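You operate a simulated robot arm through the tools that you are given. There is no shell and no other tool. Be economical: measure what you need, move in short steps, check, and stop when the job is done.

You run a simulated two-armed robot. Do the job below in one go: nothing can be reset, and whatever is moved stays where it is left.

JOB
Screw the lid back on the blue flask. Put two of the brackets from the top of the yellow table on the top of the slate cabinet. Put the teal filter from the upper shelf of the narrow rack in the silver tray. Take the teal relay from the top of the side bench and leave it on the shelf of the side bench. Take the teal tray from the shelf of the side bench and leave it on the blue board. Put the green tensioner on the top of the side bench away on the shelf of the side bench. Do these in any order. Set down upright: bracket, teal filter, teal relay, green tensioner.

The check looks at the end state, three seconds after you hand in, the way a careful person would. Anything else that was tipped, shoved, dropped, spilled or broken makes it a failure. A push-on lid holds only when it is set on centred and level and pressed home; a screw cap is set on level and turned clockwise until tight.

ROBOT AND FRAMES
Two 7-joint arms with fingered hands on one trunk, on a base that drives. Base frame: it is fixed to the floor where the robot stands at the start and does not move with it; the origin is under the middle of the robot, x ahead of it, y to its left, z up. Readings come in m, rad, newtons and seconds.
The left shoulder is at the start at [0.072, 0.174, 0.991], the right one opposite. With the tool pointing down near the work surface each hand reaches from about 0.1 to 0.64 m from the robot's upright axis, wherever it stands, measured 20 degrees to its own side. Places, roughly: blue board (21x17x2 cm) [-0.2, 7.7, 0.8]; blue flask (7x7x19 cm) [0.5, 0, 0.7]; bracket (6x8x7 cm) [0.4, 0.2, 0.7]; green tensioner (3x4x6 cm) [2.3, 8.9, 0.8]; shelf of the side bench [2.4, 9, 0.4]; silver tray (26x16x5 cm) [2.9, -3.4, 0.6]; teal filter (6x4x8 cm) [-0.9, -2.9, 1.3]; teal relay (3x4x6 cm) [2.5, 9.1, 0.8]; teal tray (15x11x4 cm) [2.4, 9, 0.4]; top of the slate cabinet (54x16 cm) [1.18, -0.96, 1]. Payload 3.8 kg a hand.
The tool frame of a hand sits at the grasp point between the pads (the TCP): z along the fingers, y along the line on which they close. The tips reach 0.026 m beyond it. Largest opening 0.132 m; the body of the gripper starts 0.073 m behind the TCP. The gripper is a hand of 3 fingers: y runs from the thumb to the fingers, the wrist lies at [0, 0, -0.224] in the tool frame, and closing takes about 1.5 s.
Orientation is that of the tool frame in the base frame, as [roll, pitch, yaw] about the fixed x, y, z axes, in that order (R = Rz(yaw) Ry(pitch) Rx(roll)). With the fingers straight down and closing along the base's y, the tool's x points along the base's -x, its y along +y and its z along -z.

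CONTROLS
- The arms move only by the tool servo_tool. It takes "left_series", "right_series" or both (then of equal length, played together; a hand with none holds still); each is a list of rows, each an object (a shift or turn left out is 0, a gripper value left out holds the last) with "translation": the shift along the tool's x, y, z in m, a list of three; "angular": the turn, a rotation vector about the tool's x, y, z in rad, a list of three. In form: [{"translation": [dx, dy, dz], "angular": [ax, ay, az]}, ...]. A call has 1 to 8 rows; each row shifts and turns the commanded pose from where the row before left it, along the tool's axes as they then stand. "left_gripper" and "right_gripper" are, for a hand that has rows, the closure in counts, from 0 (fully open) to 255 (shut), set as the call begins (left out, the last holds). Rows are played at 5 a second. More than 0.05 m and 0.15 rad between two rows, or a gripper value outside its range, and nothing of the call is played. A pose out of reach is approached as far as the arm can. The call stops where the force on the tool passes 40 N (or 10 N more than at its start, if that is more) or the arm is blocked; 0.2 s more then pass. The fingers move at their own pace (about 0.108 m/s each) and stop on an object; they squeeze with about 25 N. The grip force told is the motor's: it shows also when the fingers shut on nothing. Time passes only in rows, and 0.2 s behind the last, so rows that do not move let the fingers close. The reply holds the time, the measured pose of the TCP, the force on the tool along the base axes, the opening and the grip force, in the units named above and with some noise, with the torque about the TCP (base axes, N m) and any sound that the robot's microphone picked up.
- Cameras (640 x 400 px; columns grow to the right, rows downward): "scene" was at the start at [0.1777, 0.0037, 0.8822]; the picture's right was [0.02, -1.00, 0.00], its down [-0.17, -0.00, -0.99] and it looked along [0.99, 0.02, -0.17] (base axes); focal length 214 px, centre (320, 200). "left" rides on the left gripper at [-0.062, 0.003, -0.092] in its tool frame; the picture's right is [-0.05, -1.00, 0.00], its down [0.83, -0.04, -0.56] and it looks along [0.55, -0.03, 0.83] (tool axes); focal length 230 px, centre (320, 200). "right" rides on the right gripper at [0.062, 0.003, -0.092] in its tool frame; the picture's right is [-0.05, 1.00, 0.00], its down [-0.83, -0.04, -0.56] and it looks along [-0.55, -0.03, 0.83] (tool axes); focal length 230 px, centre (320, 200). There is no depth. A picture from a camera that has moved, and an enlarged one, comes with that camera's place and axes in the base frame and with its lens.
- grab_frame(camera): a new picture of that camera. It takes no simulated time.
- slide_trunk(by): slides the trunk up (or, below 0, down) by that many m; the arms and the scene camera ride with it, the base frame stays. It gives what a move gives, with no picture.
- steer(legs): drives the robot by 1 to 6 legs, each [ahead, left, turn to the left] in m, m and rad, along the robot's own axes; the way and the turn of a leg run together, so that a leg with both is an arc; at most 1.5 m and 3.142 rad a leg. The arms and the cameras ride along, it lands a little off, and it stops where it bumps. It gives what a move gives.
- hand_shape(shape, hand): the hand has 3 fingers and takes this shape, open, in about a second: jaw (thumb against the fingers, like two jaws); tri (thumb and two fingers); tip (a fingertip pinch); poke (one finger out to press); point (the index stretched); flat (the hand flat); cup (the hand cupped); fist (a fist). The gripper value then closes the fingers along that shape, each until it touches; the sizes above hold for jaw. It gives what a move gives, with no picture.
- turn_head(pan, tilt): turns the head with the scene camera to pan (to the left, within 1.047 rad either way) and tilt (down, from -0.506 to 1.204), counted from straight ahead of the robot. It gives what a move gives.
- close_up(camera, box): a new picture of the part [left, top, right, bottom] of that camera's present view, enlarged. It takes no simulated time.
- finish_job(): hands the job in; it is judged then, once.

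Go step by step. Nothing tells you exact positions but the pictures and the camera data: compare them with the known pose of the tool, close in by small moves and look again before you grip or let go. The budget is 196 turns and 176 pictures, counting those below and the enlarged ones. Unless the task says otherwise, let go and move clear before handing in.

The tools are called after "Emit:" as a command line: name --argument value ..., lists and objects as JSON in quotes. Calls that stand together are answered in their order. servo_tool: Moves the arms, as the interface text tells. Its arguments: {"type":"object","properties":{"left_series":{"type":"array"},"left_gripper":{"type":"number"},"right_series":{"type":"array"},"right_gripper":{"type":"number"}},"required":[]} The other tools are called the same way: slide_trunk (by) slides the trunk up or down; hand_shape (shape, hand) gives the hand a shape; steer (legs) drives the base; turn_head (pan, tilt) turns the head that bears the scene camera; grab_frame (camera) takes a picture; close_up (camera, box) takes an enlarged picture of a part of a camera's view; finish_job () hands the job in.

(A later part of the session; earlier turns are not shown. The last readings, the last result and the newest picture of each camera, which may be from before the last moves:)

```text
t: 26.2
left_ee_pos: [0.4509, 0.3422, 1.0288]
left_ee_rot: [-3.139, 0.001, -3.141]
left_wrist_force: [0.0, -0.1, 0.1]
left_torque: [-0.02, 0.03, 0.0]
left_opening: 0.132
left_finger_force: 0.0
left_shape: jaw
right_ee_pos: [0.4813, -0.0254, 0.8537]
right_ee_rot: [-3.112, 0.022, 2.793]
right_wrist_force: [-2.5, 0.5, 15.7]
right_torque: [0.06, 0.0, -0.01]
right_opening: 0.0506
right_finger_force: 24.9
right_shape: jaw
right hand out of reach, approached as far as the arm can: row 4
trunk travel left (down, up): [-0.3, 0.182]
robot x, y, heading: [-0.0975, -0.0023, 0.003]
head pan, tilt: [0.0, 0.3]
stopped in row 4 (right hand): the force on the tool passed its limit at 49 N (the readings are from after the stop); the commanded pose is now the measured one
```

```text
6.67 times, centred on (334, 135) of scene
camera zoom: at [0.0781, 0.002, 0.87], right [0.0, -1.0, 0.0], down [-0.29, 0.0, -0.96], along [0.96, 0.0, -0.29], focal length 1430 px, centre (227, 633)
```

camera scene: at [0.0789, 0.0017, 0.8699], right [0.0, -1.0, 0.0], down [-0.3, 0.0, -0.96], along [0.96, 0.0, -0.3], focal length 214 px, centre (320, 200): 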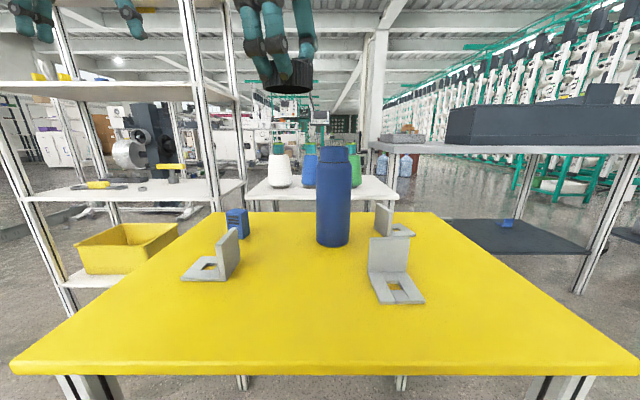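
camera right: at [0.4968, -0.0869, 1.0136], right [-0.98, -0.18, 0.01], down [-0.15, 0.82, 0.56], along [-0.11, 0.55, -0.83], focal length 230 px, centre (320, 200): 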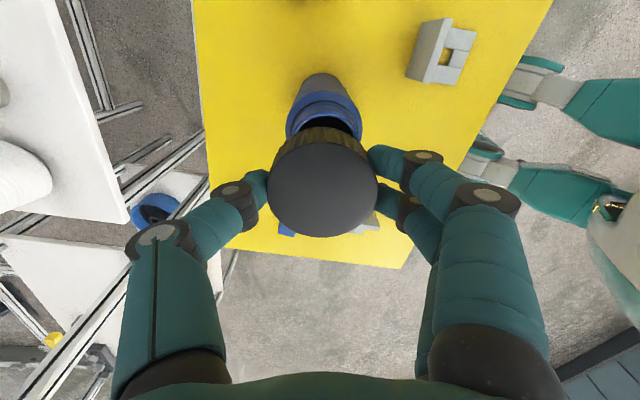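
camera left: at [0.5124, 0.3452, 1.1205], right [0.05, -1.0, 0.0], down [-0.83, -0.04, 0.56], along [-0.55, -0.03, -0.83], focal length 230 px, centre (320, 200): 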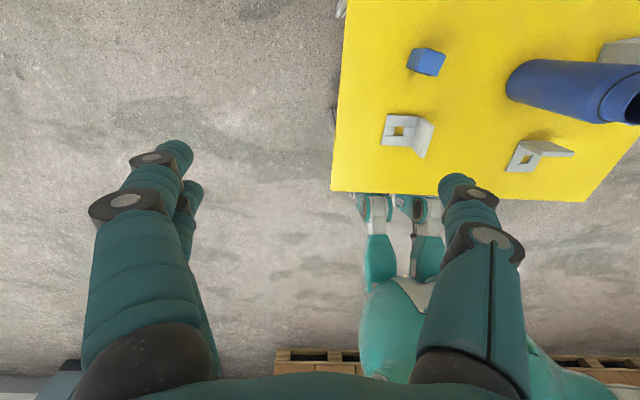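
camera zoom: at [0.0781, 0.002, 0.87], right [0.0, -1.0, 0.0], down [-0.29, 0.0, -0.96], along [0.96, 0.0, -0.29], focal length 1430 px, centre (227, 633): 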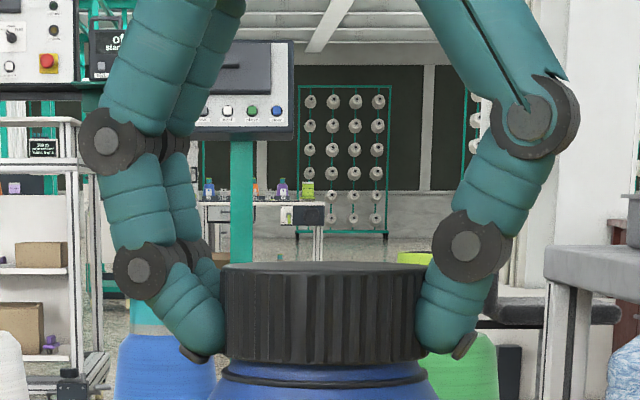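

The wrist reached its limit after about 2.1 rad and the lid is sinking. I'll release, turn back, regrip and keep turning.

Emit:
servo_tool --right_series '[{}, {}, {"translation": [0, 0, -0.002]}, {}]' --right_gripper 80

Emit:
servo_tool --right_series '[{"angular": [0, 0, -0.15]}, {"angular": [0, 0, -0.15]}, {"angular": [0, 0, -0.15]}, {"angular": [0, 0, -0.15]}, {"angular": [0, 0, -0.15]}, {"angular": [0, 0, -0.15]}, {"angular": [0, 0, -0.15]}, {"angular": [0, 0, -0.15]}]'

Emit:
servo_tool --right_series '[{"angular": [0, 0, -0.15]}, {"angular": [0, 0, -0.15]}, {"angular": [0, 0, -0.15]}, {"angular": [0, 0, -0.15]}, {"angular": [0, 0, -0.15]}, {"angular": [0, 0, -0.15]}, {"angular": [0, 0, -0.15]}, {}]'

Emit:
close_up --camera "scene" --box '[302, 105, 366, 165]'

Emit:
grab_frame --camera "right"

```text
t: 27.2
left_ee_pos: [0.4519, 0.3415, 1.0282]
left_ee_rot: [-3.141, 0.0, -3.138]
left_wrist_force: [-0.9, -0.4, -0.7]
left_torque: [-0.02, -0.04, 0.03]
left_opening: 0.1318
left_finger_force: 0.1
left_shape: jaw
right_ee_pos: [0.4815, -0.0268, 0.8525]
right_ee_rot: [-3.107, 0.019, 2.793]
right_wrist_force: [-0.3, -0.3, -0.2]
right_torque: [-0.04, -0.03, -0.01]
right_opening: 0.0903
right_finger_force: 0.1
right_shape: jaw
trunk travel left (down, up): [-0.3, 0.182]
robot x, y, heading: [-0.0984, -0.0053, 0.005]
head pan, tilt: [0.0, 0.3]
```

```text
t: 29.0
left_ee_pos: [0.4515, 0.3398, 1.0279]
left_ee_rot: [3.142, 0.001, -3.141]
left_wrist_force: [0.3, 0.4, 0.0]
left_torque: [0.01, 0.02, 0.0]
left_opening: 0.1317
left_finger_force: 0.1
left_shape: jaw
right_ee_pos: [0.4815, -0.025, 0.8526]
right_ee_rot: [-3.114, -0.023, -2.288]
right_wrist_force: [-0.1, 0.4, -0.7]
right_torque: [-0.02, -0.02, -0.02]
right_opening: 0.0905
right_finger_force: 0.1
right_shape: jaw
trunk travel left (down, up): [-0.3, 0.182]
robot x, y, heading: [-0.0958, 0.0027, 0.002]
head pan, tilt: [0.0, 0.3]
```

```text
t: 30.8
left_ee_pos: [0.4502, 0.3411, 1.0286]
left_ee_rot: [-3.141, -0.001, -3.138]
left_wrist_force: [0.0, -0.5, 0.1]
left_torque: [0.02, 0.0, 0.0]
left_opening: 0.132
left_finger_force: 0.0
left_shape: jaw
right_ee_pos: [0.4812, -0.0247, 0.8525]
right_ee_rot: [3.136, -0.037, -1.238]
right_wrist_force: [-0.3, -0.6, 0.1]
right_torque: [0.0, 0.01, -0.01]
right_opening: 0.0902
right_finger_force: 0.1
right_shape: jaw
trunk travel left (down, up): [-0.3, 0.182]
robot x, y, heading: [-0.1023, -0.0013, 0.002]
head pan, tilt: [0.0, 0.3]
```

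```text
6.67 times, centred on (334, 135) of scene
camera zoom: at [0.0789, 0.0018, 0.87], right [0.0, -1.0, 0.0], down [-0.3, 0.0, -0.96], along [0.96, 0.0, -0.3], focal length 1430 px, centre (227, 633)
```

zoom: 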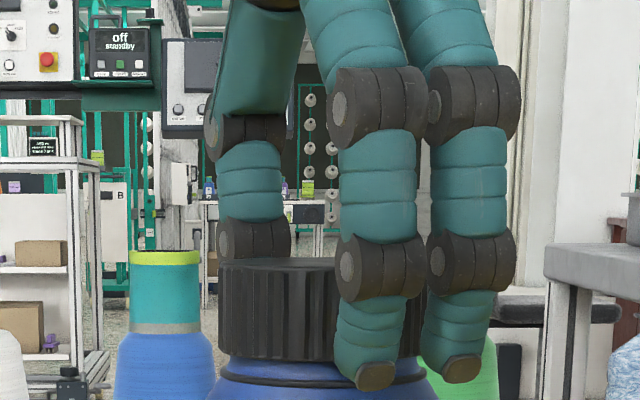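

```text
139 pictures are left
camera right: at [0.4982, -0.0817, 0.9473], right [-0.96, -0.28, 0.0], down [-0.23, 0.82, 0.52], along [-0.15, 0.5, -0.85], focal length 230 px, centre (320, 200)
```

right: 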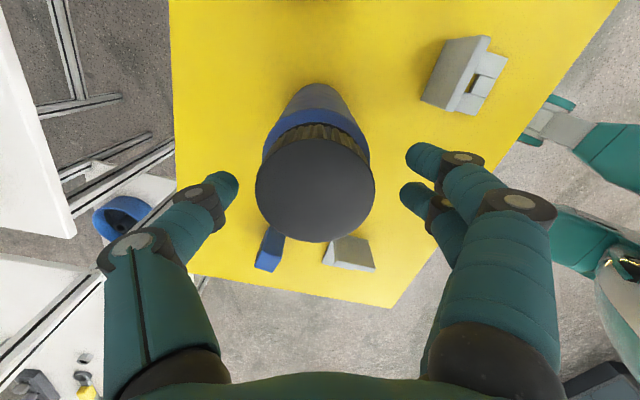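

Emit:
servo_tool --right_series '[{"translation": [0.0035, -0.0026, -0.002], "angular": [0, -0.037, 0]}, {}]'

Emit:
servo_tool --right_series '[{}, {}, {}, {}, {}, {"translation": [0, 0, 0.001]}, {"translation": [0, 0, 0.001]}, {}]' --right_gripper 255

Emit:
close_up --camera "scene" --box '[302, 105, 366, 165]'

```text
t: 31.4
left_ee_pos: [0.4503, 0.3412, 1.0287]
left_ee_rot: [-3.141, 0.002, -3.14]
left_wrist_force: [-0.3, -0.1, -0.1]
left_torque: [-0.03, 0.0, 0.0]
left_opening: 0.132
left_finger_force: 0.1
left_shape: jaw
right_ee_pos: [0.4851, -0.0292, 0.8556]
right_ee_rot: [3.137, 0.001, -1.243]
right_wrist_force: [-0.3, -0.1, 0.5]
right_torque: [0.0, -0.04, 0.01]
right_opening: 0.0901
right_finger_force: 0.1
right_shape: jaw
trunk travel left (down, up): [-0.3, 0.182]
robot x, y, heading: [-0.0997, 0.0005, 0.003]
head pan, tilt: [0.0, 0.3]
```

```text
t: 33.2
left_ee_pos: [0.451, 0.34, 1.0295]
left_ee_rot: [3.141, -0.001, -3.139]
left_wrist_force: [0.3, 0.0, -0.4]
left_torque: [0.03, 0.03, 0.0]
left_opening: 0.1318
left_finger_force: 0.1
left_shape: jaw
right_ee_pos: [0.4848, -0.0286, 0.8532]
right_ee_rot: [3.138, 0.0, -1.243]
right_wrist_force: [0.2, -0.4, 5.4]
right_torque: [0.01, 0.02, 0.01]
right_opening: 0.0484
right_finger_force: 25.0
right_shape: jaw
trunk travel left (down, up): [-0.3, 0.182]
robot x, y, heading: [-0.103, -0.0005, 0.007]
head pan, tilt: [0.0, 0.3]
```

```text
6.67 times, centred on (334, 135) of scene
camera zoom: at [0.0786, 0.0017, 0.87], right [0.0, -1.0, 0.0], down [-0.3, 0.0, -0.96], along [0.96, 0.0, -0.3], focal length 1430 px, centre (227, 633)
```

zoom: 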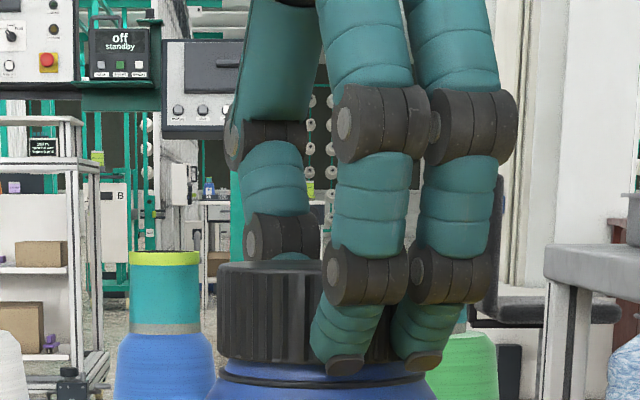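

Emit:
servo_tool --right_series '[{"translation": [0, 0, 0.001], "angular": [0, 0, 0.14]}, {"angular": [0, 0, 0.14]}, {"translation": [0, 0, 0.0005], "angular": [0, 0, 0.14]}, {"angular": [0, 0, 0.14]}, {"translation": [0, 0, 0.0005], "angular": [0, 0, 0.14]}, {"angular": [0, 0, 0.14]}, {"angular": [0, 0, 0.14]}, {"angular": [0, 0, 0.14]}]'

Emit:
servo_tool --right_series '[{"angular": [0, 0, 0.12]}, {"angular": [0, 0, 0.12]}, {"angular": [0, 0, 0.12]}, {"angular": [0, 0, 0.12]}, {}]'

Emit:
close_up --camera "scene" --box '[302, 105, 366, 165]'

```text
t: 35.0
left_ee_pos: [0.4497, 0.3412, 1.0297]
left_ee_rot: [3.141, 0.003, -3.139]
left_wrist_force: [-0.7, -1.4, -0.1]
left_torque: [0.01, -0.01, -0.01]
left_opening: 0.1318
left_finger_force: 0.0
left_shape: jaw
right_ee_pos: [0.4839, -0.0281, 0.8529]
right_ee_rot: [3.139, -0.003, -2.363]
right_wrist_force: [-3.9, 1.7, 16.9]
right_torque: [0.14, 0.16, 0.02]
right_opening: 0.0487
right_finger_force: 25.2
right_shape: jaw
trunk travel left (down, up): [-0.3, 0.182]
robot x, y, heading: [-0.1002, -0.001, -0.0]
head pan, tilt: [0.0, 0.3]
```

```text
t: 36.2
left_ee_pos: [0.4489, 0.3413, 1.0293]
left_ee_rot: [-3.14, 0.001, -3.141]
left_wrist_force: [-0.4, 0.6, 0.6]
left_torque: [0.0, -0.01, -0.01]
left_opening: 0.1319
left_finger_force: 0.1
left_shape: jaw
right_ee_pos: [0.4838, -0.0281, 0.8519]
right_ee_rot: [3.14, -0.002, -2.843]
right_wrist_force: [-2.2, 4.2, 16.4]
right_torque: [0.31, 0.08, 0.02]
right_opening: 0.0487
right_finger_force: 25.0
right_shape: jaw
trunk travel left (down, up): [-0.3, 0.182]
robot x, y, heading: [-0.1011, 0.0016, -0.001]
head pan, tilt: [0.0, 0.3]
```

```text
6.67 times, centred on (334, 135) of scene
camera zoom: at [0.0779, 0.0021, 0.8702], right [0.0, -1.0, 0.0], down [-0.29, 0.0, -0.96], along [0.96, 0.0, -0.29], focal length 1430 px, centre (227, 633)
```

zoom: 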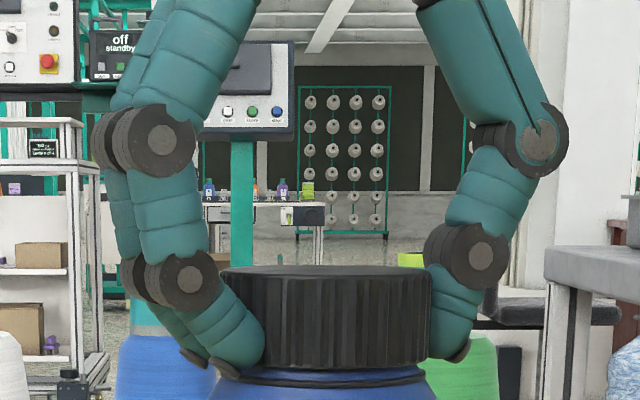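

Emit:
servo_tool --right_series '[{"angular": [0, 0, 0.12]}, {"angular": [0, 0, 0.12]}, {"angular": [0, 0, 0.12]}, {"angular": [0, 0, 0.1]}, {}]'

Emit:
servo_tool --right_series '[{}, {}, {}, {}]' --right_gripper 80

Emit:
servo_tool --right_series '[{"translation": [0, 0, -0.003], "angular": [0, 0, -0.15]}, {"angular": [0, 0, -0.15]}, {"angular": [0, 0, -0.15]}, {"angular": [0, 0, -0.15]}, {"angular": [0, 0, -0.15]}, {"angular": [0, 0, -0.15]}, {"angular": [0, 0, -0.15]}, {"angular": [0, 0, -0.15]}]'

Emit:
servo_tool --right_series '[{"angular": [0, 0, -0.15]}, {"angular": [0, 0, -0.15]}, {"angular": [0, 0, -0.15]}, {"angular": [0, 0, -0.15]}, {"angular": [0, 0, -0.15]}, {"angular": [0, 0, -0.15]}, {}, {}]'

Emit:
close_up --camera "scene" --box '[302, 105, 366, 165]'

Emit:
grab_frame --camera "right"

```text
t: 37.4
left_ee_pos: [0.4499, 0.3409, 1.0295]
left_ee_rot: [-3.141, -0.001, -3.14]
left_wrist_force: [-0.1, 0.5, 0.0]
left_torque: [0.0, -0.01, 0.04]
left_opening: 0.1318
left_finger_force: 0.1
left_shape: jaw
right_ee_pos: [0.484, -0.029, 0.8514]
right_ee_rot: [-3.137, -0.004, 2.979]
right_wrist_force: [2.4, 2.3, 11.8]
right_torque: [0.17, -0.08, -0.01]
right_opening: 0.049
right_finger_force: 25.1
right_shape: jaw
trunk travel left (down, up): [-0.3, 0.182]
robot x, y, heading: [-0.1001, -0.0019, 0.001]
head pan, tilt: [0.0, 0.3]
```

```text
t: 38.4
left_ee_pos: [0.4508, 0.3413, 1.0281]
left_ee_rot: [3.141, 0.0, -3.14]
left_wrist_force: [0.4, -0.2, -0.9]
left_torque: [0.01, -0.02, -0.01]
left_opening: 0.1319
left_finger_force: 0.0
left_shape: jaw
right_ee_pos: [0.4847, -0.0277, 0.851]
right_ee_rot: [-3.139, -0.006, 2.98]
right_wrist_force: [0.2, -0.3, -0.1]
right_torque: [0.0, 0.03, 0.0]
right_opening: 0.0899
right_finger_force: 0.0
right_shape: jaw
trunk travel left (down, up): [-0.3, 0.182]
robot x, y, heading: [-0.0943, 0.0011, 0.003]
head pan, tilt: [0.0, 0.3]
```

```text
t: 40.2
left_ee_pos: [0.4506, 0.3408, 1.0289]
left_ee_rot: [3.14, -0.001, -3.139]
left_wrist_force: [0.3, -0.5, 0.0]
left_torque: [0.02, 0.0, 0.01]
left_opening: 0.1319
left_finger_force: 0.0
left_shape: jaw
right_ee_pos: [0.484, -0.0279, 0.8548]
right_ee_rot: [3.138, -0.006, -2.1]
right_wrist_force: [0.0, 0.0, 0.3]
right_torque: [-0.01, -0.02, 0.02]
right_opening: 0.0902
right_finger_force: 0.3
right_shape: jaw
trunk travel left (down, up): [-0.3, 0.182]
robot x, y, heading: [-0.0965, 0.0005, 0.002]
head pan, tilt: [0.0, 0.3]
```

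```text
t: 42.0
left_ee_pos: [0.4513, 0.3414, 1.0293]
left_ee_rot: [-3.141, 0.0, -3.14]
left_wrist_force: [0.1, 0.2, -0.2]
left_torque: [0.04, 0.0, 0.01]
left_opening: 0.1316
left_finger_force: 0.1
left_shape: jaw
right_ee_pos: [0.4851, -0.0287, 0.8535]
right_ee_rot: [3.136, -0.001, -1.203]
right_wrist_force: [-0.2, 0.1, -0.4]
right_torque: [-0.01, 0.01, 0.0]
right_opening: 0.09
right_finger_force: 0.0
right_shape: jaw
trunk travel left (down, up): [-0.3, 0.182]
robot x, y, heading: [-0.099, 0.0019, 0.004]
head pan, tilt: [0.0, 0.3]
```

```text
6.67 times, centred on (334, 135) of scene
camera zoom: at [0.0789, 0.0018, 0.87], right [0.0, -1.0, 0.0], down [-0.3, 0.0, -0.96], along [0.96, 0.0, -0.3], focal length 1430 px, centre (227, 633)
```

zoom: 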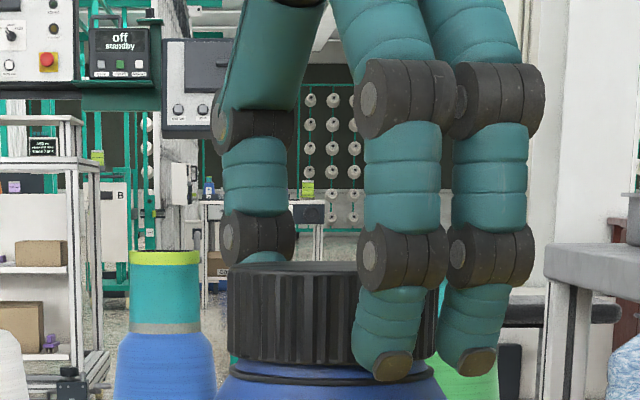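

```text
135 pictures are left
camera right: at [0.5055, -0.0874, 0.9466], right [-0.95, -0.31, 0.01], down [-0.26, 0.79, 0.55], along [-0.18, 0.53, -0.83], focal length 230 px, centre (320, 200)
```

right: 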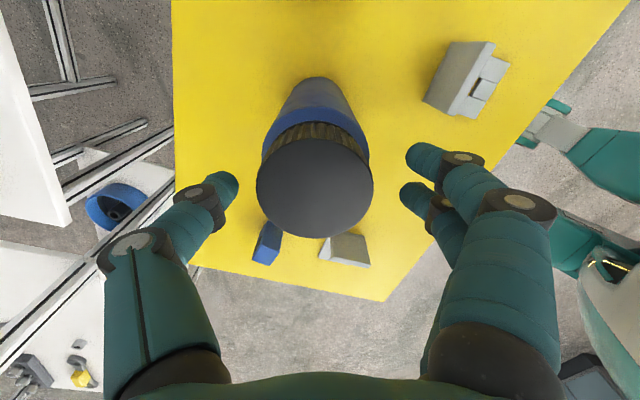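

The lid is nearly down on the shoulder. One more regrip and turn to reach tight.

Emit:
servo_tool --right_series '[{"translation": [0.0026, -0.0025, 0.002]}, {}]'

Emit:
servo_tool --right_series '[{}, {}, {}, {}, {}, {"translation": [0, 0, 0.001]}, {"translation": [0, 0, 0.001]}, {}]' --right_gripper 255

Emit:
servo_tool --right_series '[{"translation": [0, 0, 0.001], "angular": [0, 0, 0.12]}, {"angular": [0, 0, 0.12]}, {"translation": [0, 0, 0.0005], "angular": [0, 0, 0.12]}, {"angular": [0, 0, 0.12]}, {"translation": [0, 0, 0.0005], "angular": [0, 0, 0.12]}, {"angular": [0, 0, 0.12]}, {"angular": [0, 0, 0.12]}, {"angular": [0, 0, 0.12]}]'

Emit:
close_up --camera "scene" --box '[302, 105, 366, 165]'

```text
t: 42.6
left_ee_pos: [0.4509, 0.3407, 1.0284]
left_ee_rot: [3.141, 0.001, -3.14]
left_wrist_force: [-0.3, 0.6, -1.0]
left_torque: [0.0, 0.01, 0.01]
left_opening: 0.1318
left_finger_force: 0.0
left_shape: jaw
right_ee_pos: [0.4901, -0.03, 0.8528]
right_ee_rot: [3.138, 0.0, -1.202]
right_wrist_force: [0.4, -0.2, 0.1]
right_torque: [0.0, -0.02, 0.02]
right_opening: 0.0901
right_finger_force: 0.1
right_shape: jaw
trunk travel left (down, up): [-0.3, 0.182]
robot x, y, heading: [-0.1001, 0.0004, 0.002]
head pan, tilt: [0.0, 0.3]
```

```text
t: 44.4
left_ee_pos: [0.4513, 0.3405, 1.0285]
left_ee_rot: [3.141, 0.001, -3.14]
left_wrist_force: [0.1, 0.4, 1.0]
left_torque: [0.03, 0.02, 0.0]
left_opening: 0.1319
left_finger_force: 0.1
left_shape: jaw
right_ee_pos: [0.4878, -0.0297, 0.8503]
right_ee_rot: [3.138, 0.0, -1.203]
right_wrist_force: [0.9, -0.1, 6.9]
right_torque: [0.03, -0.04, -0.02]
right_opening: 0.0487
right_finger_force: 24.9
right_shape: jaw
trunk travel left (down, up): [-0.3, 0.182]
robot x, y, heading: [-0.0998, -0.0012, 0.003]
head pan, tilt: [0.0, 0.3]
```

```text
t: 46.2
left_ee_pos: [0.4494, 0.3421, 1.0288]
left_ee_rot: [-3.141, 0.002, -3.141]
left_wrist_force: [-0.9, 0.3, -0.5]
left_torque: [0.01, 0.04, -0.01]
left_opening: 0.1321
left_finger_force: 0.0
left_shape: jaw
right_ee_pos: [0.4863, -0.0294, 0.8507]
right_ee_rot: [3.14, -0.003, -2.167]
right_wrist_force: [-0.9, 1.4, 19.7]
right_torque: [0.02, 0.07, 0.28]
right_opening: 0.0486
right_finger_force: 24.9
right_shape: jaw
trunk travel left (down, up): [-0.3, 0.182]
robot x, y, heading: [-0.1033, 0.0001, 0.003]
head pan, tilt: [0.0, 0.3]
```

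```text
6.67 times, centred on (334, 135) of scene
camera zoom: at [0.0778, 0.0019, 0.8702], right [0.0, -1.0, 0.0], down [-0.29, 0.0, -0.96], along [0.96, 0.0, -0.29], focal length 1430 px, centre (227, 633)
```

zoom: 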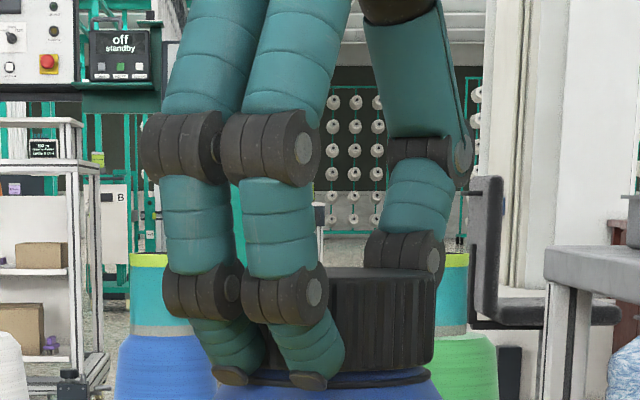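

Torque jumped to 0.28 N·m, so it is tightening. I'll press slightly harder and turn a bit more to confirm it has stopped.

Emit:
servo_tool --right_series '[{"translation": [0, 0, 0.0015]}, {"angular": [0, 0, 0.08]}, {"angular": [0, 0, 0.08]}, {"angular": [0, 0, 0.08]}, {}]'

Emit:
servo_tool --right_series '[{"angular": [0, 0, 0.1]}, {"angular": [0, 0, 0.1]}, {"angular": [0, 0, 0.1]}]'

Emit:
close_up --camera "scene" --box '[302, 105, 366, 165]'

```text
t: 47.4
left_ee_pos: [0.4493, 0.3399, 1.0292]
left_ee_rot: [-3.141, 0.003, -3.139]
left_wrist_force: [0.0, -0.1, 0.5]
left_torque: [0.01, -0.01, 0.01]
left_opening: 0.1319
left_finger_force: 0.0
left_shape: jaw
right_ee_pos: [0.4867, -0.0298, 0.8493]
right_ee_rot: [3.14, -0.002, -2.403]
right_wrist_force: [-0.1, -0.3, 26.4]
right_torque: [0.01, 0.06, 0.37]
right_opening: 0.0492
right_finger_force: 24.6
right_shape: jaw
trunk travel left (down, up): [-0.3, 0.182]
robot x, y, heading: [-0.0974, -0.0001, 0.004]
head pan, tilt: [0.0, 0.3]
```

```text
t: 48.2
left_ee_pos: [0.4484, 0.3422, 1.0287]
left_ee_rot: [-3.14, 0.002, -3.14]
left_wrist_force: [-0.2, 0.7, 0.1]
left_torque: [-0.02, -0.03, 0.01]
left_opening: 0.1321
left_finger_force: 0.1
left_shape: jaw
right_ee_pos: [0.4879, -0.0292, 0.849]
right_ee_rot: [-3.141, -0.003, -2.705]
right_wrist_force: [-1.0, 0.1, 26.4]
right_torque: [0.04, 0.01, 0.38]
right_opening: 0.0494
right_finger_force: 25.1
right_shape: jaw
trunk travel left (down, up): [-0.3, 0.182]
robot x, y, heading: [-0.103, -0.0019, -0.0]
head pan, tilt: [0.0, 0.3]
```

```text
6.67 times, centred on (334, 135) of scene
camera zoom: at [0.0774, 0.0018, 0.8703], right [0.0, -1.0, 0.0], down [-0.29, 0.0, -0.96], along [0.96, 0.0, -0.29], focal length 1430 px, centre (227, 633)
```

zoom: 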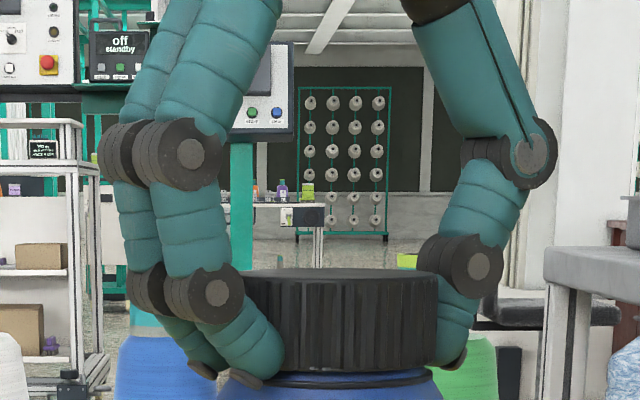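

Torque now saturates at 0.38 N·m, limited by the flask slipping on the table, so the lid is tight. I'll open, rise clear and look at the brackets.

Emit:
servo_tool --right_series '[{}, {}, {}, {}, {"translation": [0, 0, -0.03]}, {"translation": [0, 0, -0.04]}, {"translation": [0, 0, -0.04]}, {}]' --right_gripper 0

Emit:
turn_head --pan 0 --tilt 0.6

Emit:
grab_frame --camera "scene"

Emit:
grab_frame --camera "right"

Emit:
close_up --camera "left" --box '[340, 20, 640, 200]'

```text
t: 50.0
left_ee_pos: [0.4507, 0.3407, 1.0289]
left_ee_rot: [3.141, -0.001, -3.139]
left_wrist_force: [-0.3, 0.3, -0.9]
left_torque: [-0.03, 0.03, -0.03]
left_opening: 0.1318
left_finger_force: 0.0
left_shape: jaw
right_ee_pos: [0.4882, -0.0293, 0.9551]
right_ee_rot: [-3.14, -0.006, -2.703]
right_wrist_force: [-0.4, -0.6, 0.3]
right_torque: [-0.01, -0.03, 0.01]
right_opening: 0.1321
right_finger_force: 0.1
right_shape: jaw
trunk travel left (down, up): [-0.3, 0.182]
robot x, y, heading: [-0.0984, -0.0039, -0.004]
head pan, tilt: [0.0, 0.3]
```

```text
t: 50.8
left_ee_pos: [0.4506, 0.3416, 1.0293]
left_ee_rot: [3.141, 0.0, -3.14]
left_wrist_force: [-0.8, 0.6, -0.1]
left_torque: [0.01, 0.01, 0.0]
left_opening: 0.1319
left_finger_force: 0.0
left_shape: jaw
right_ee_pos: [0.4889, -0.0291, 0.9559]
right_ee_rot: [-3.141, -0.006, -2.704]
right_wrist_force: [0.9, -0.5, 0.7]
right_torque: [0.01, -0.02, 0.03]
right_opening: 0.1319
right_finger_force: 0.0
right_shape: jaw
trunk travel left (down, up): [-0.3, 0.182]
robot x, y, heading: [-0.1052, -0.0028, 0.003]
head pan, tilt: [0.0, 0.6]
```

```text
132 pictures are left
camera scene: at [0.0739, 0.0018, 0.8425], right [0.0, -1.0, 0.0], down [-0.56, 0.0, -0.83], along [0.83, 0.0, -0.56], focal length 214 px, centre (320, 200)
```

scene: 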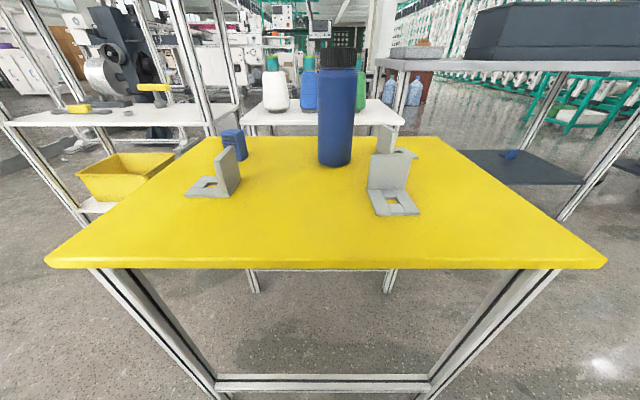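

```text
131 pictures are left
camera right: at [0.4326, -0.0517, 1.0483], right [-0.38, 0.93, 0.0], down [0.77, 0.31, 0.55], along [0.51, 0.21, -0.83], focal length 230 px, centre (320, 200)
```

right: 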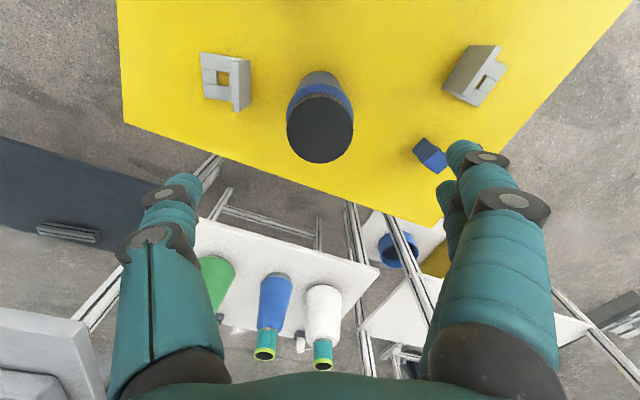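

```text
2.13 times, centred on (490, 110) of left
camera zoom: at [0.512, 0.3453, 1.1207], right [0.05, -1.0, 0.0], down [-0.83, -0.04, 0.56], along [-0.55, -0.03, -0.83], focal length 491 px, centre (-43, 392)
```

zoom: 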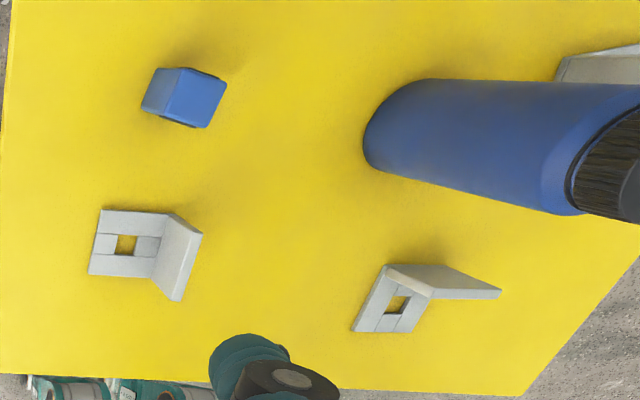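

The lid is on and level. Bracket A's plate lies along x at about (0.382, 0.144). Bracket B's lies along y at about (0.371, -0.107). Each hand moves over its bracket.

Emit:
servo_tool --right_series '[{"translation": [0.035, -0.005, 0]}, {"translation": [0.035, -0.005, 0]}, {"translation": [0.035, -0.005, 0]}, {"translation": [0.035, -0.006, 0]}, {"angular": [0, 0, -0.142]}, {"angular": [0, 0, -0.142]}, {"angular": [0, 0, -0.142]}, {"angular": [0, 0, -0.142]}]' --left_series '[{"translation": [0.0138, -0.0392, 0]}, {"translation": [0.0138, -0.0392, 0]}, {"translation": [0.0138, -0.0392, 0]}, {"translation": [0.0138, -0.0392, 0]}, {"translation": [0.0138, -0.0392, 0]}, {"translation": [0, 0, 0.04]}, {"translation": [0, 0, 0.04]}, {"translation": [0, 0, 0.04]}]' --left_gripper 100 --right_gripper 100

Emit:
servo_tool --right_series '[{"angular": [0, 0, -0.142]}, {"angular": [0, 0, -0.142]}, {"angular": [0, 0, -0.142]}, {"angular": [0, 0, -0.142]}, {"translation": [0, 0, 0.04]}, {"translation": [0, 0, 0.04]}, {"translation": [0, 0, 0.04]}, {}]' --left_series '[{"translation": [0, 0, 0.04]}, {"translation": [0, 0, 0.03]}, {}, {}, {}, {}, {}, {}]'

Emit:
grab_frame --camera "right"

Emit:
grab_frame --camera "left"

Emit:
close_up --camera "scene" --box '[160, 60, 480, 260]'

```text
t: 52.6
left_ee_pos: [0.3812, 0.1457, 0.9082]
left_ee_rot: [-3.139, 0.002, -3.139]
left_wrist_force: [0.7, -0.4, 0.2]
left_torque: [-0.04, 0.03, -0.01]
left_opening: 0.0808
left_finger_force: 0.0
left_shape: jaw
right_ee_pos: [0.3723, -0.1086, 0.9575]
right_ee_rot: [3.137, -0.006, -2.132]
right_wrist_force: [-0.6, 0.2, -0.5]
right_torque: [0.02, 0.01, -0.01]
right_opening: 0.0806
right_finger_force: 0.0
right_shape: jaw
trunk travel left (down, up): [-0.3, 0.182]
robot x, y, heading: [-0.1033, -0.0003, 0.001]
head pan, tilt: [0.0, 0.6]
```

```text
t: 54.4
left_ee_pos: [0.3823, 0.146, 0.8382]
left_ee_rot: [-3.141, 0.001, -3.141]
left_wrist_force: [-0.8, 0.0, 0.3]
left_torque: [-0.01, 0.0, 0.02]
left_opening: 0.0806
left_finger_force: 0.0
left_shape: jaw
right_ee_pos: [0.3714, -0.1088, 0.8351]
right_ee_rot: [3.136, -0.002, -1.565]
right_wrist_force: [0.1, 0.2, 0.5]
right_torque: [-0.02, 0.0, -0.02]
right_opening: 0.0807
right_finger_force: 0.0
right_shape: jaw
trunk travel left (down, up): [-0.3, 0.182]
robot x, y, heading: [-0.0988, -0.0013, 0.001]
head pan, tilt: [0.0, 0.6]
```

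```text
129 pictures are left
camera right: at [0.3691, -0.1708, 0.9275], right [-1.0, 0.05, 0.0], down [0.04, 0.83, 0.55], along [0.02, 0.55, -0.83], focal length 230 px, centre (320, 200)
```

right: 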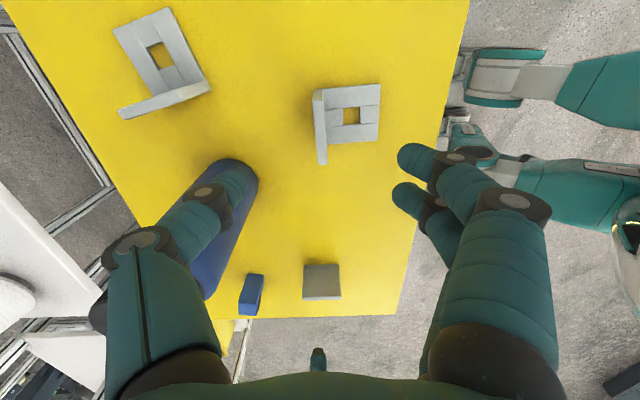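

```text
128 pictures are left
camera left: at [0.4438, 0.1505, 0.9308], right [0.05, -1.0, 0.0], down [-0.83, -0.04, 0.56], along [-0.55, -0.03, -0.83], focal length 230 px, centre (320, 200)
```

left: 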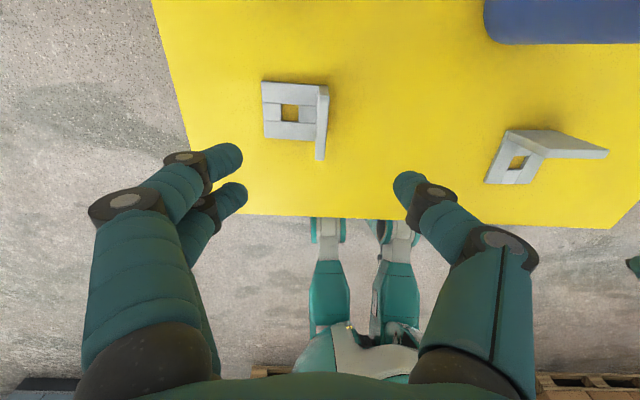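

```text
2.00 times, centred on (320, 160) of scene
camera zoom: at [0.0738, 0.0019, 0.8425], right [0.0, -1.0, 0.0], down [-0.56, 0.0, -0.83], along [0.83, 0.0, -0.56], focal length 429 px, centre (320, 280)
```

zoom: 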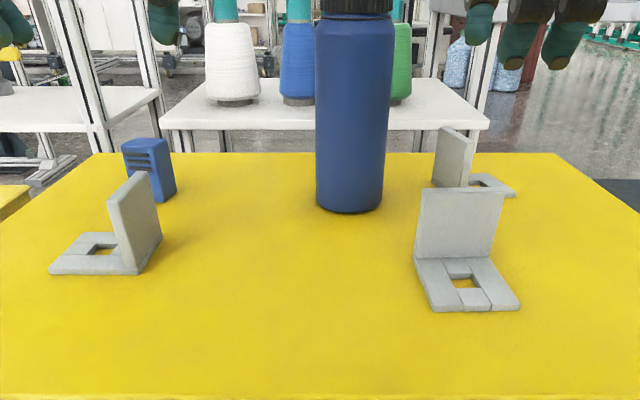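

Both hands are lined up over their plates. Descending to straddle them.

Emit:
servo_tool --right_series '[{"translation": [0, 0, 0.03]}, {"translation": [0, 0, 0.03]}, {"translation": [0, 0, 0.03]}, {"translation": [0, 0, 0.026]}, {}]' --left_series '[{"translation": [-0.004, 0, 0.03]}, {"translation": [0, 0, 0.03]}, {"translation": [0, 0, 0.03]}, {"translation": [0, 0, 0.029]}, {}]'

Emit:
close_up --camera "scene" --box '[160, 60, 480, 260]'

Emit:
grab_frame --camera "right"

```text
t: 55.6
left_ee_pos: [0.3853, 0.1457, 0.7208]
left_ee_rot: [-3.14, -0.001, -3.139]
left_wrist_force: [-0.6, 0.3, 0.4]
left_torque: [-0.01, -0.02, 0.0]
left_opening: 0.0809
left_finger_force: 0.2
left_shape: jaw
right_ee_pos: [0.3717, -0.1087, 0.7181]
right_ee_rot: [3.136, 0.0, -1.567]
right_wrist_force: [1.0, 0.4, 0.3]
right_torque: [-0.01, -0.01, -0.02]
right_opening: 0.0808
right_finger_force: 0.1
right_shape: jaw
trunk travel left (down, up): [-0.3, 0.182]
robot x, y, heading: [-0.1002, -0.0031, 0.002]
head pan, tilt: [0.0, 0.6]
```

```text
2.00 times, centred on (320, 160) of scene
camera zoom: at [0.0738, 0.0018, 0.8425], right [0.0, -1.0, 0.0], down [-0.56, 0.0, -0.83], along [0.83, 0.0, -0.56], focal length 429 px, centre (320, 280)
```

zoom: 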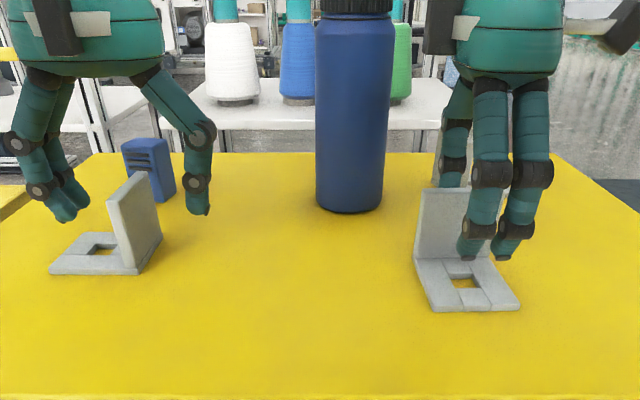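

```text
125 pictures are left
camera right: at [0.3695, -0.1707, 0.8114], right [-1.0, 0.05, 0.0], down [0.04, 0.83, 0.55], along [0.02, 0.55, -0.83], focal length 230 px, centre (320, 200)
```

right: 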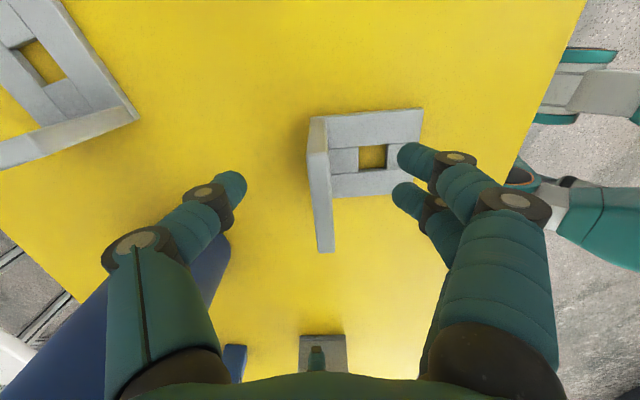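

Emit:
servo_tool --right_series '[{}, {}, {}, {}, {}, {}, {}]' --left_series '[{}, {}, {}, {}, {}, {}, {}]' --left_gripper 255 --right_gripper 255

Emit:
close_up --camera "scene" --box '[160, 60, 480, 260]'

```text
t: 57.2
left_ee_pos: [0.3857, 0.1465, 0.7217]
left_ee_rot: [3.141, 0.001, -3.141]
left_wrist_force: [-0.4, -0.3, 0.9]
left_torque: [0.02, 0.01, -0.01]
left_opening: 0.005
left_finger_force: 24.7
left_shape: jaw
right_ee_pos: [0.3709, -0.1093, 0.7195]
right_ee_rot: [3.136, -0.003, -1.568]
right_wrist_force: [0.1, -0.6, -0.6]
right_torque: [-0.02, 0.06, 0.0]
right_opening: 0.0053
right_finger_force: 24.6
right_shape: jaw
trunk travel left (down, up): [-0.3, 0.182]
robot x, y, heading: [-0.0986, 0.0018, 0.005]
head pan, tilt: [0.0, 0.6]
```

```text
2.00 times, centred on (320, 160) of scene
camera zoom: at [0.074, 0.0018, 0.8424], right [0.0, -1.0, 0.0], down [-0.57, 0.0, -0.82], along [0.82, 0.0, -0.57], focal length 429 px, centre (320, 280)
```

zoom: 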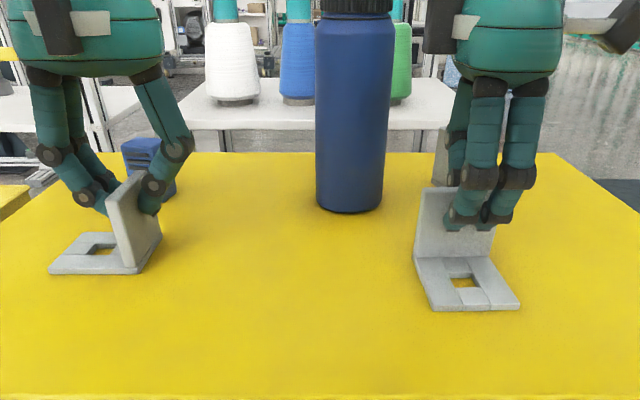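

Both plates are gripped. Lifting both brackets together.

Emit:
servo_tool --right_series '[{"translation": [0, 0, -0.02]}, {"translation": [0, 0, -0.04]}, {"translation": [0, 0, -0.04]}, {"translation": [0, 0, -0.04]}, {"translation": [0, 0, -0.04]}, {"translation": [0, 0, -0.04]}, {"translation": [0, 0, -0.04]}, {}]' --left_series '[{"translation": [0, 0, -0.02]}, {"translation": [0, 0, -0.04]}, {"translation": [0, 0, -0.04]}, {"translation": [0, 0, -0.04]}, {"translation": [0, 0, -0.04]}, {"translation": [0, 0, -0.04]}, {"translation": [0, 0, -0.04]}, {}]'

Emit:
turn_head --pan -0.6 --tilt 0.1

Emit:
grab_frame --camera "scene"

Emit:
grab_frame --camera "right"

Emit:
grab_frame --camera "left"

```text
t: 59.0
left_ee_pos: [0.388, 0.1461, 0.9787]
left_ee_rot: [3.141, -0.001, -3.14]
left_wrist_force: [0.6, -0.4, -1.2]
left_torque: [0.0, 0.01, 0.02]
left_opening: 0.005
left_finger_force: 25.4
left_shape: jaw
right_ee_pos: [0.3707, -0.1087, 0.9812]
right_ee_rot: [3.136, -0.004, -1.567]
right_wrist_force: [1.4, -0.3, -1.3]
right_torque: [-0.01, -0.04, -0.02]
right_opening: 0.005
right_finger_force: 25.3
right_shape: jaw
trunk travel left (down, up): [-0.3, 0.182]
robot x, y, heading: [-0.1008, -0.0042, 0.002]
head pan, tilt: [0.0, 0.6]
```

```text
t: 60.0
left_ee_pos: [0.3865, 0.1465, 0.9797]
left_ee_rot: [3.142, 0.001, -3.139]
left_wrist_force: [0.2, -0.1, -1.4]
left_torque: [-0.02, 0.01, 0.02]
left_opening: 0.0053
left_finger_force: 24.9
left_shape: jaw
right_ee_pos: [0.3696, -0.1094, 0.9811]
right_ee_rot: [3.137, -0.004, -1.568]
right_wrist_force: [0.2, 0.5, -1.0]
right_torque: [0.0, -0.01, 0.0]
right_opening: 0.0052
right_finger_force: 25.1
right_shape: jaw
trunk travel left (down, up): [-0.3, 0.182]
robot x, y, heading: [-0.0996, 0.0006, -0.004]
head pan, tilt: [-0.6, 0.099]
```

```text
123 pictures are left
camera scene: at [0.0617, -0.0502, 0.8885], right [-0.56, -0.83, 0.0], down [-0.08, 0.06, -0.99], along [0.82, -0.56, -0.1], focal length 214 px, centre (320, 200)
```

scene: 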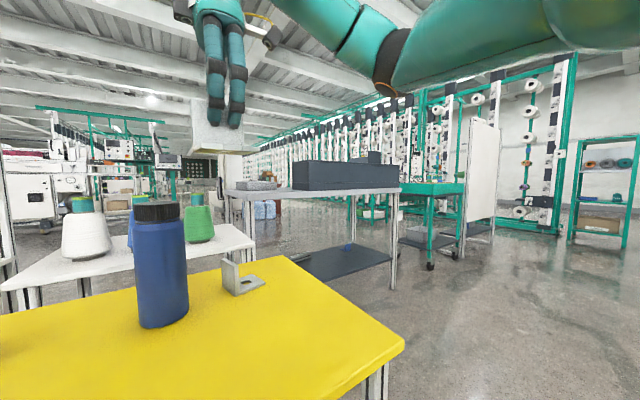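

```text
122 pictures are left
camera right: at [0.3684, -0.1703, 1.0732], right [-1.0, 0.05, 0.01], down [0.04, 0.83, 0.55], along [0.02, 0.55, -0.83], focal length 230 px, centre (320, 200)
```

right: 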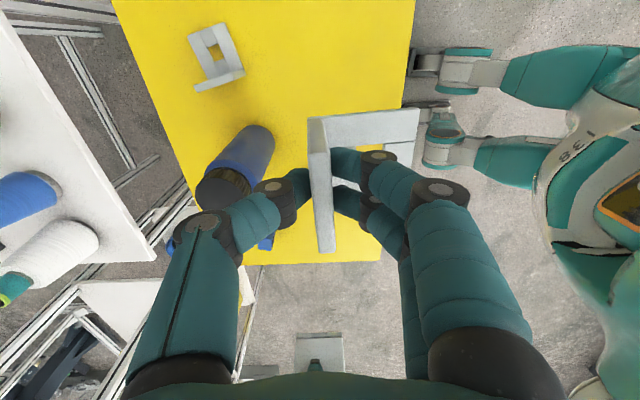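

```text
121 pictures are left
camera left: at [0.4491, 0.1506, 1.0714], right [0.05, -1.0, 0.0], down [-0.83, -0.04, 0.56], along [-0.55, -0.03, -0.83], focal length 230 px, centre (320, 200)
```

left: 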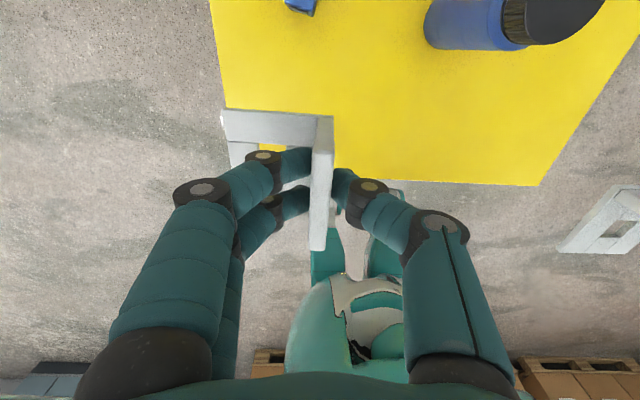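

Both brackets are held. Let me zoom in on the cabinet to plan the drive.

Emit:
close_up --camera "scene" --box '[200, 130, 440, 280]'

```text
2.67 times, centred on (320, 205) of scene
camera zoom: at [0.0617, -0.0502, 0.8885], right [-0.56, -0.83, 0.0], down [-0.08, 0.06, -0.99], along [0.82, -0.56, -0.1], focal length 572 px, centre (320, 187)
```

zoom: 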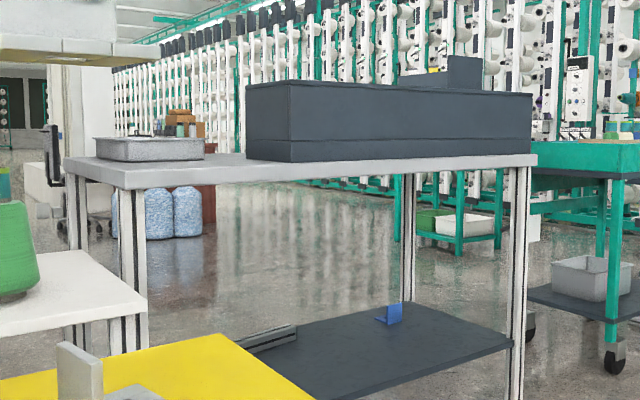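

Emit:
slide_trunk --by 0.17

Emit:
steer --legs '[[-0.25, 0, 0], [0, -0.92, 0]]'

Emit:
turn_head --pan 0 --tilt 0.15

Emit:
grab_frame --camera "scene"

```text
t: 61.9
left_ee_pos: [0.3876, 0.144, 1.1485]
left_ee_rot: [-3.142, -0.001, -3.139]
left_wrist_force: [-0.4, -1.0, -2.2]
left_torque: [0.01, 0.03, 0.0]
left_opening: 0.0049
left_finger_force: 24.9
left_shape: jaw
right_ee_pos: [0.3728, -0.1088, 1.149]
right_ee_rot: [3.131, -0.004, -1.568]
right_wrist_force: [0.2, -0.2, -1.7]
right_torque: [0.01, -0.03, -0.02]
right_opening: 0.0051
right_finger_force: 25.4
right_shape: jaw
trunk travel left (down, up): [-0.47, 0.012]
robot x, y, heading: [-0.0976, 0.0013, 0.003]
head pan, tilt: [-0.6, 0.099]
```

```text
t: 71.7
left_ee_pos: [0.1303, -0.773, 1.1495]
left_ee_rot: [-3.141, 0.001, 3.138]
left_wrist_force: [0.9, 0.6, -1.6]
left_torque: [-0.04, 0.01, -0.01]
left_opening: 0.005
left_finger_force: 25.5
left_shape: jaw
right_ee_pos: [0.1127, -1.0263, 1.151]
right_ee_rot: [3.137, -0.003, -1.573]
right_wrist_force: [0.2, 0.3, -1.8]
right_torque: [0.02, 0.0, 0.0]
right_opening: 0.005
right_finger_force: 24.9
right_shape: jaw
trunk travel left (down, up): [-0.47, 0.012]
robot x, y, heading: [-0.3588, -0.9167, -0.005]
head pan, tilt: [-0.6, 0.099]
```

```text
t: 72.7
left_ee_pos: [0.1296, -0.7738, 1.1494]
left_ee_rot: [-3.141, 0.0, 3.139]
left_wrist_force: [-0.3, 0.3, -0.9]
left_torque: [-0.03, -0.01, 0.02]
left_opening: 0.0049
left_finger_force: 24.9
left_shape: jaw
right_ee_pos: [0.1123, -1.0274, 1.152]
right_ee_rot: [3.137, -0.002, -1.573]
right_wrist_force: [-0.1, 0.1, -2.0]
right_torque: [-0.02, -0.02, -0.01]
right_opening: 0.0054
right_finger_force: 24.7
right_shape: jaw
trunk travel left (down, up): [-0.47, 0.012]
robot x, y, heading: [-0.3564, -0.9168, 0.001]
head pan, tilt: [0.0, 0.15]
```

```text
119 pictures are left
camera scene: at [-0.1577, -0.9149, 1.0852], right [0.0, -1.0, 0.0], down [-0.15, 0.0, -0.99], along [0.99, 0.0, -0.15], focal length 214 px, centre (320, 200)
```

scene: 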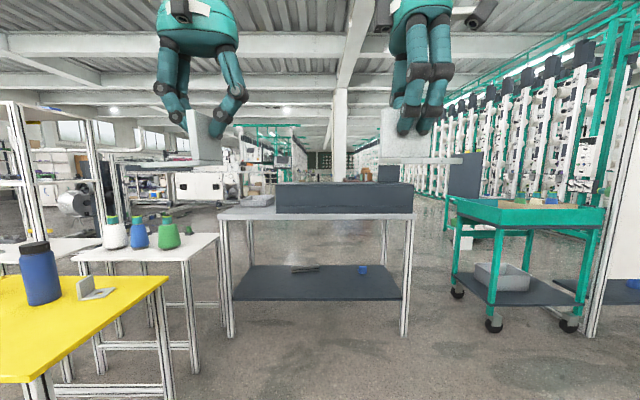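

Emit:
close_up --camera "scene" --box '[240, 140, 432, 260]'

```text
3.33 times, centred on (336, 200) of scene
camera zoom: at [-0.1577, -0.9149, 1.0852], right [0.0, -1.0, 0.0], down [-0.15, 0.0, -0.99], along [0.99, 0.0, -0.15], focal length 715 px, centre (267, 200)
```

zoom: 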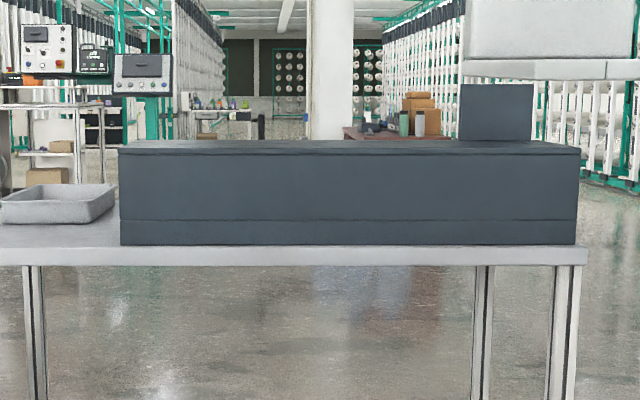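

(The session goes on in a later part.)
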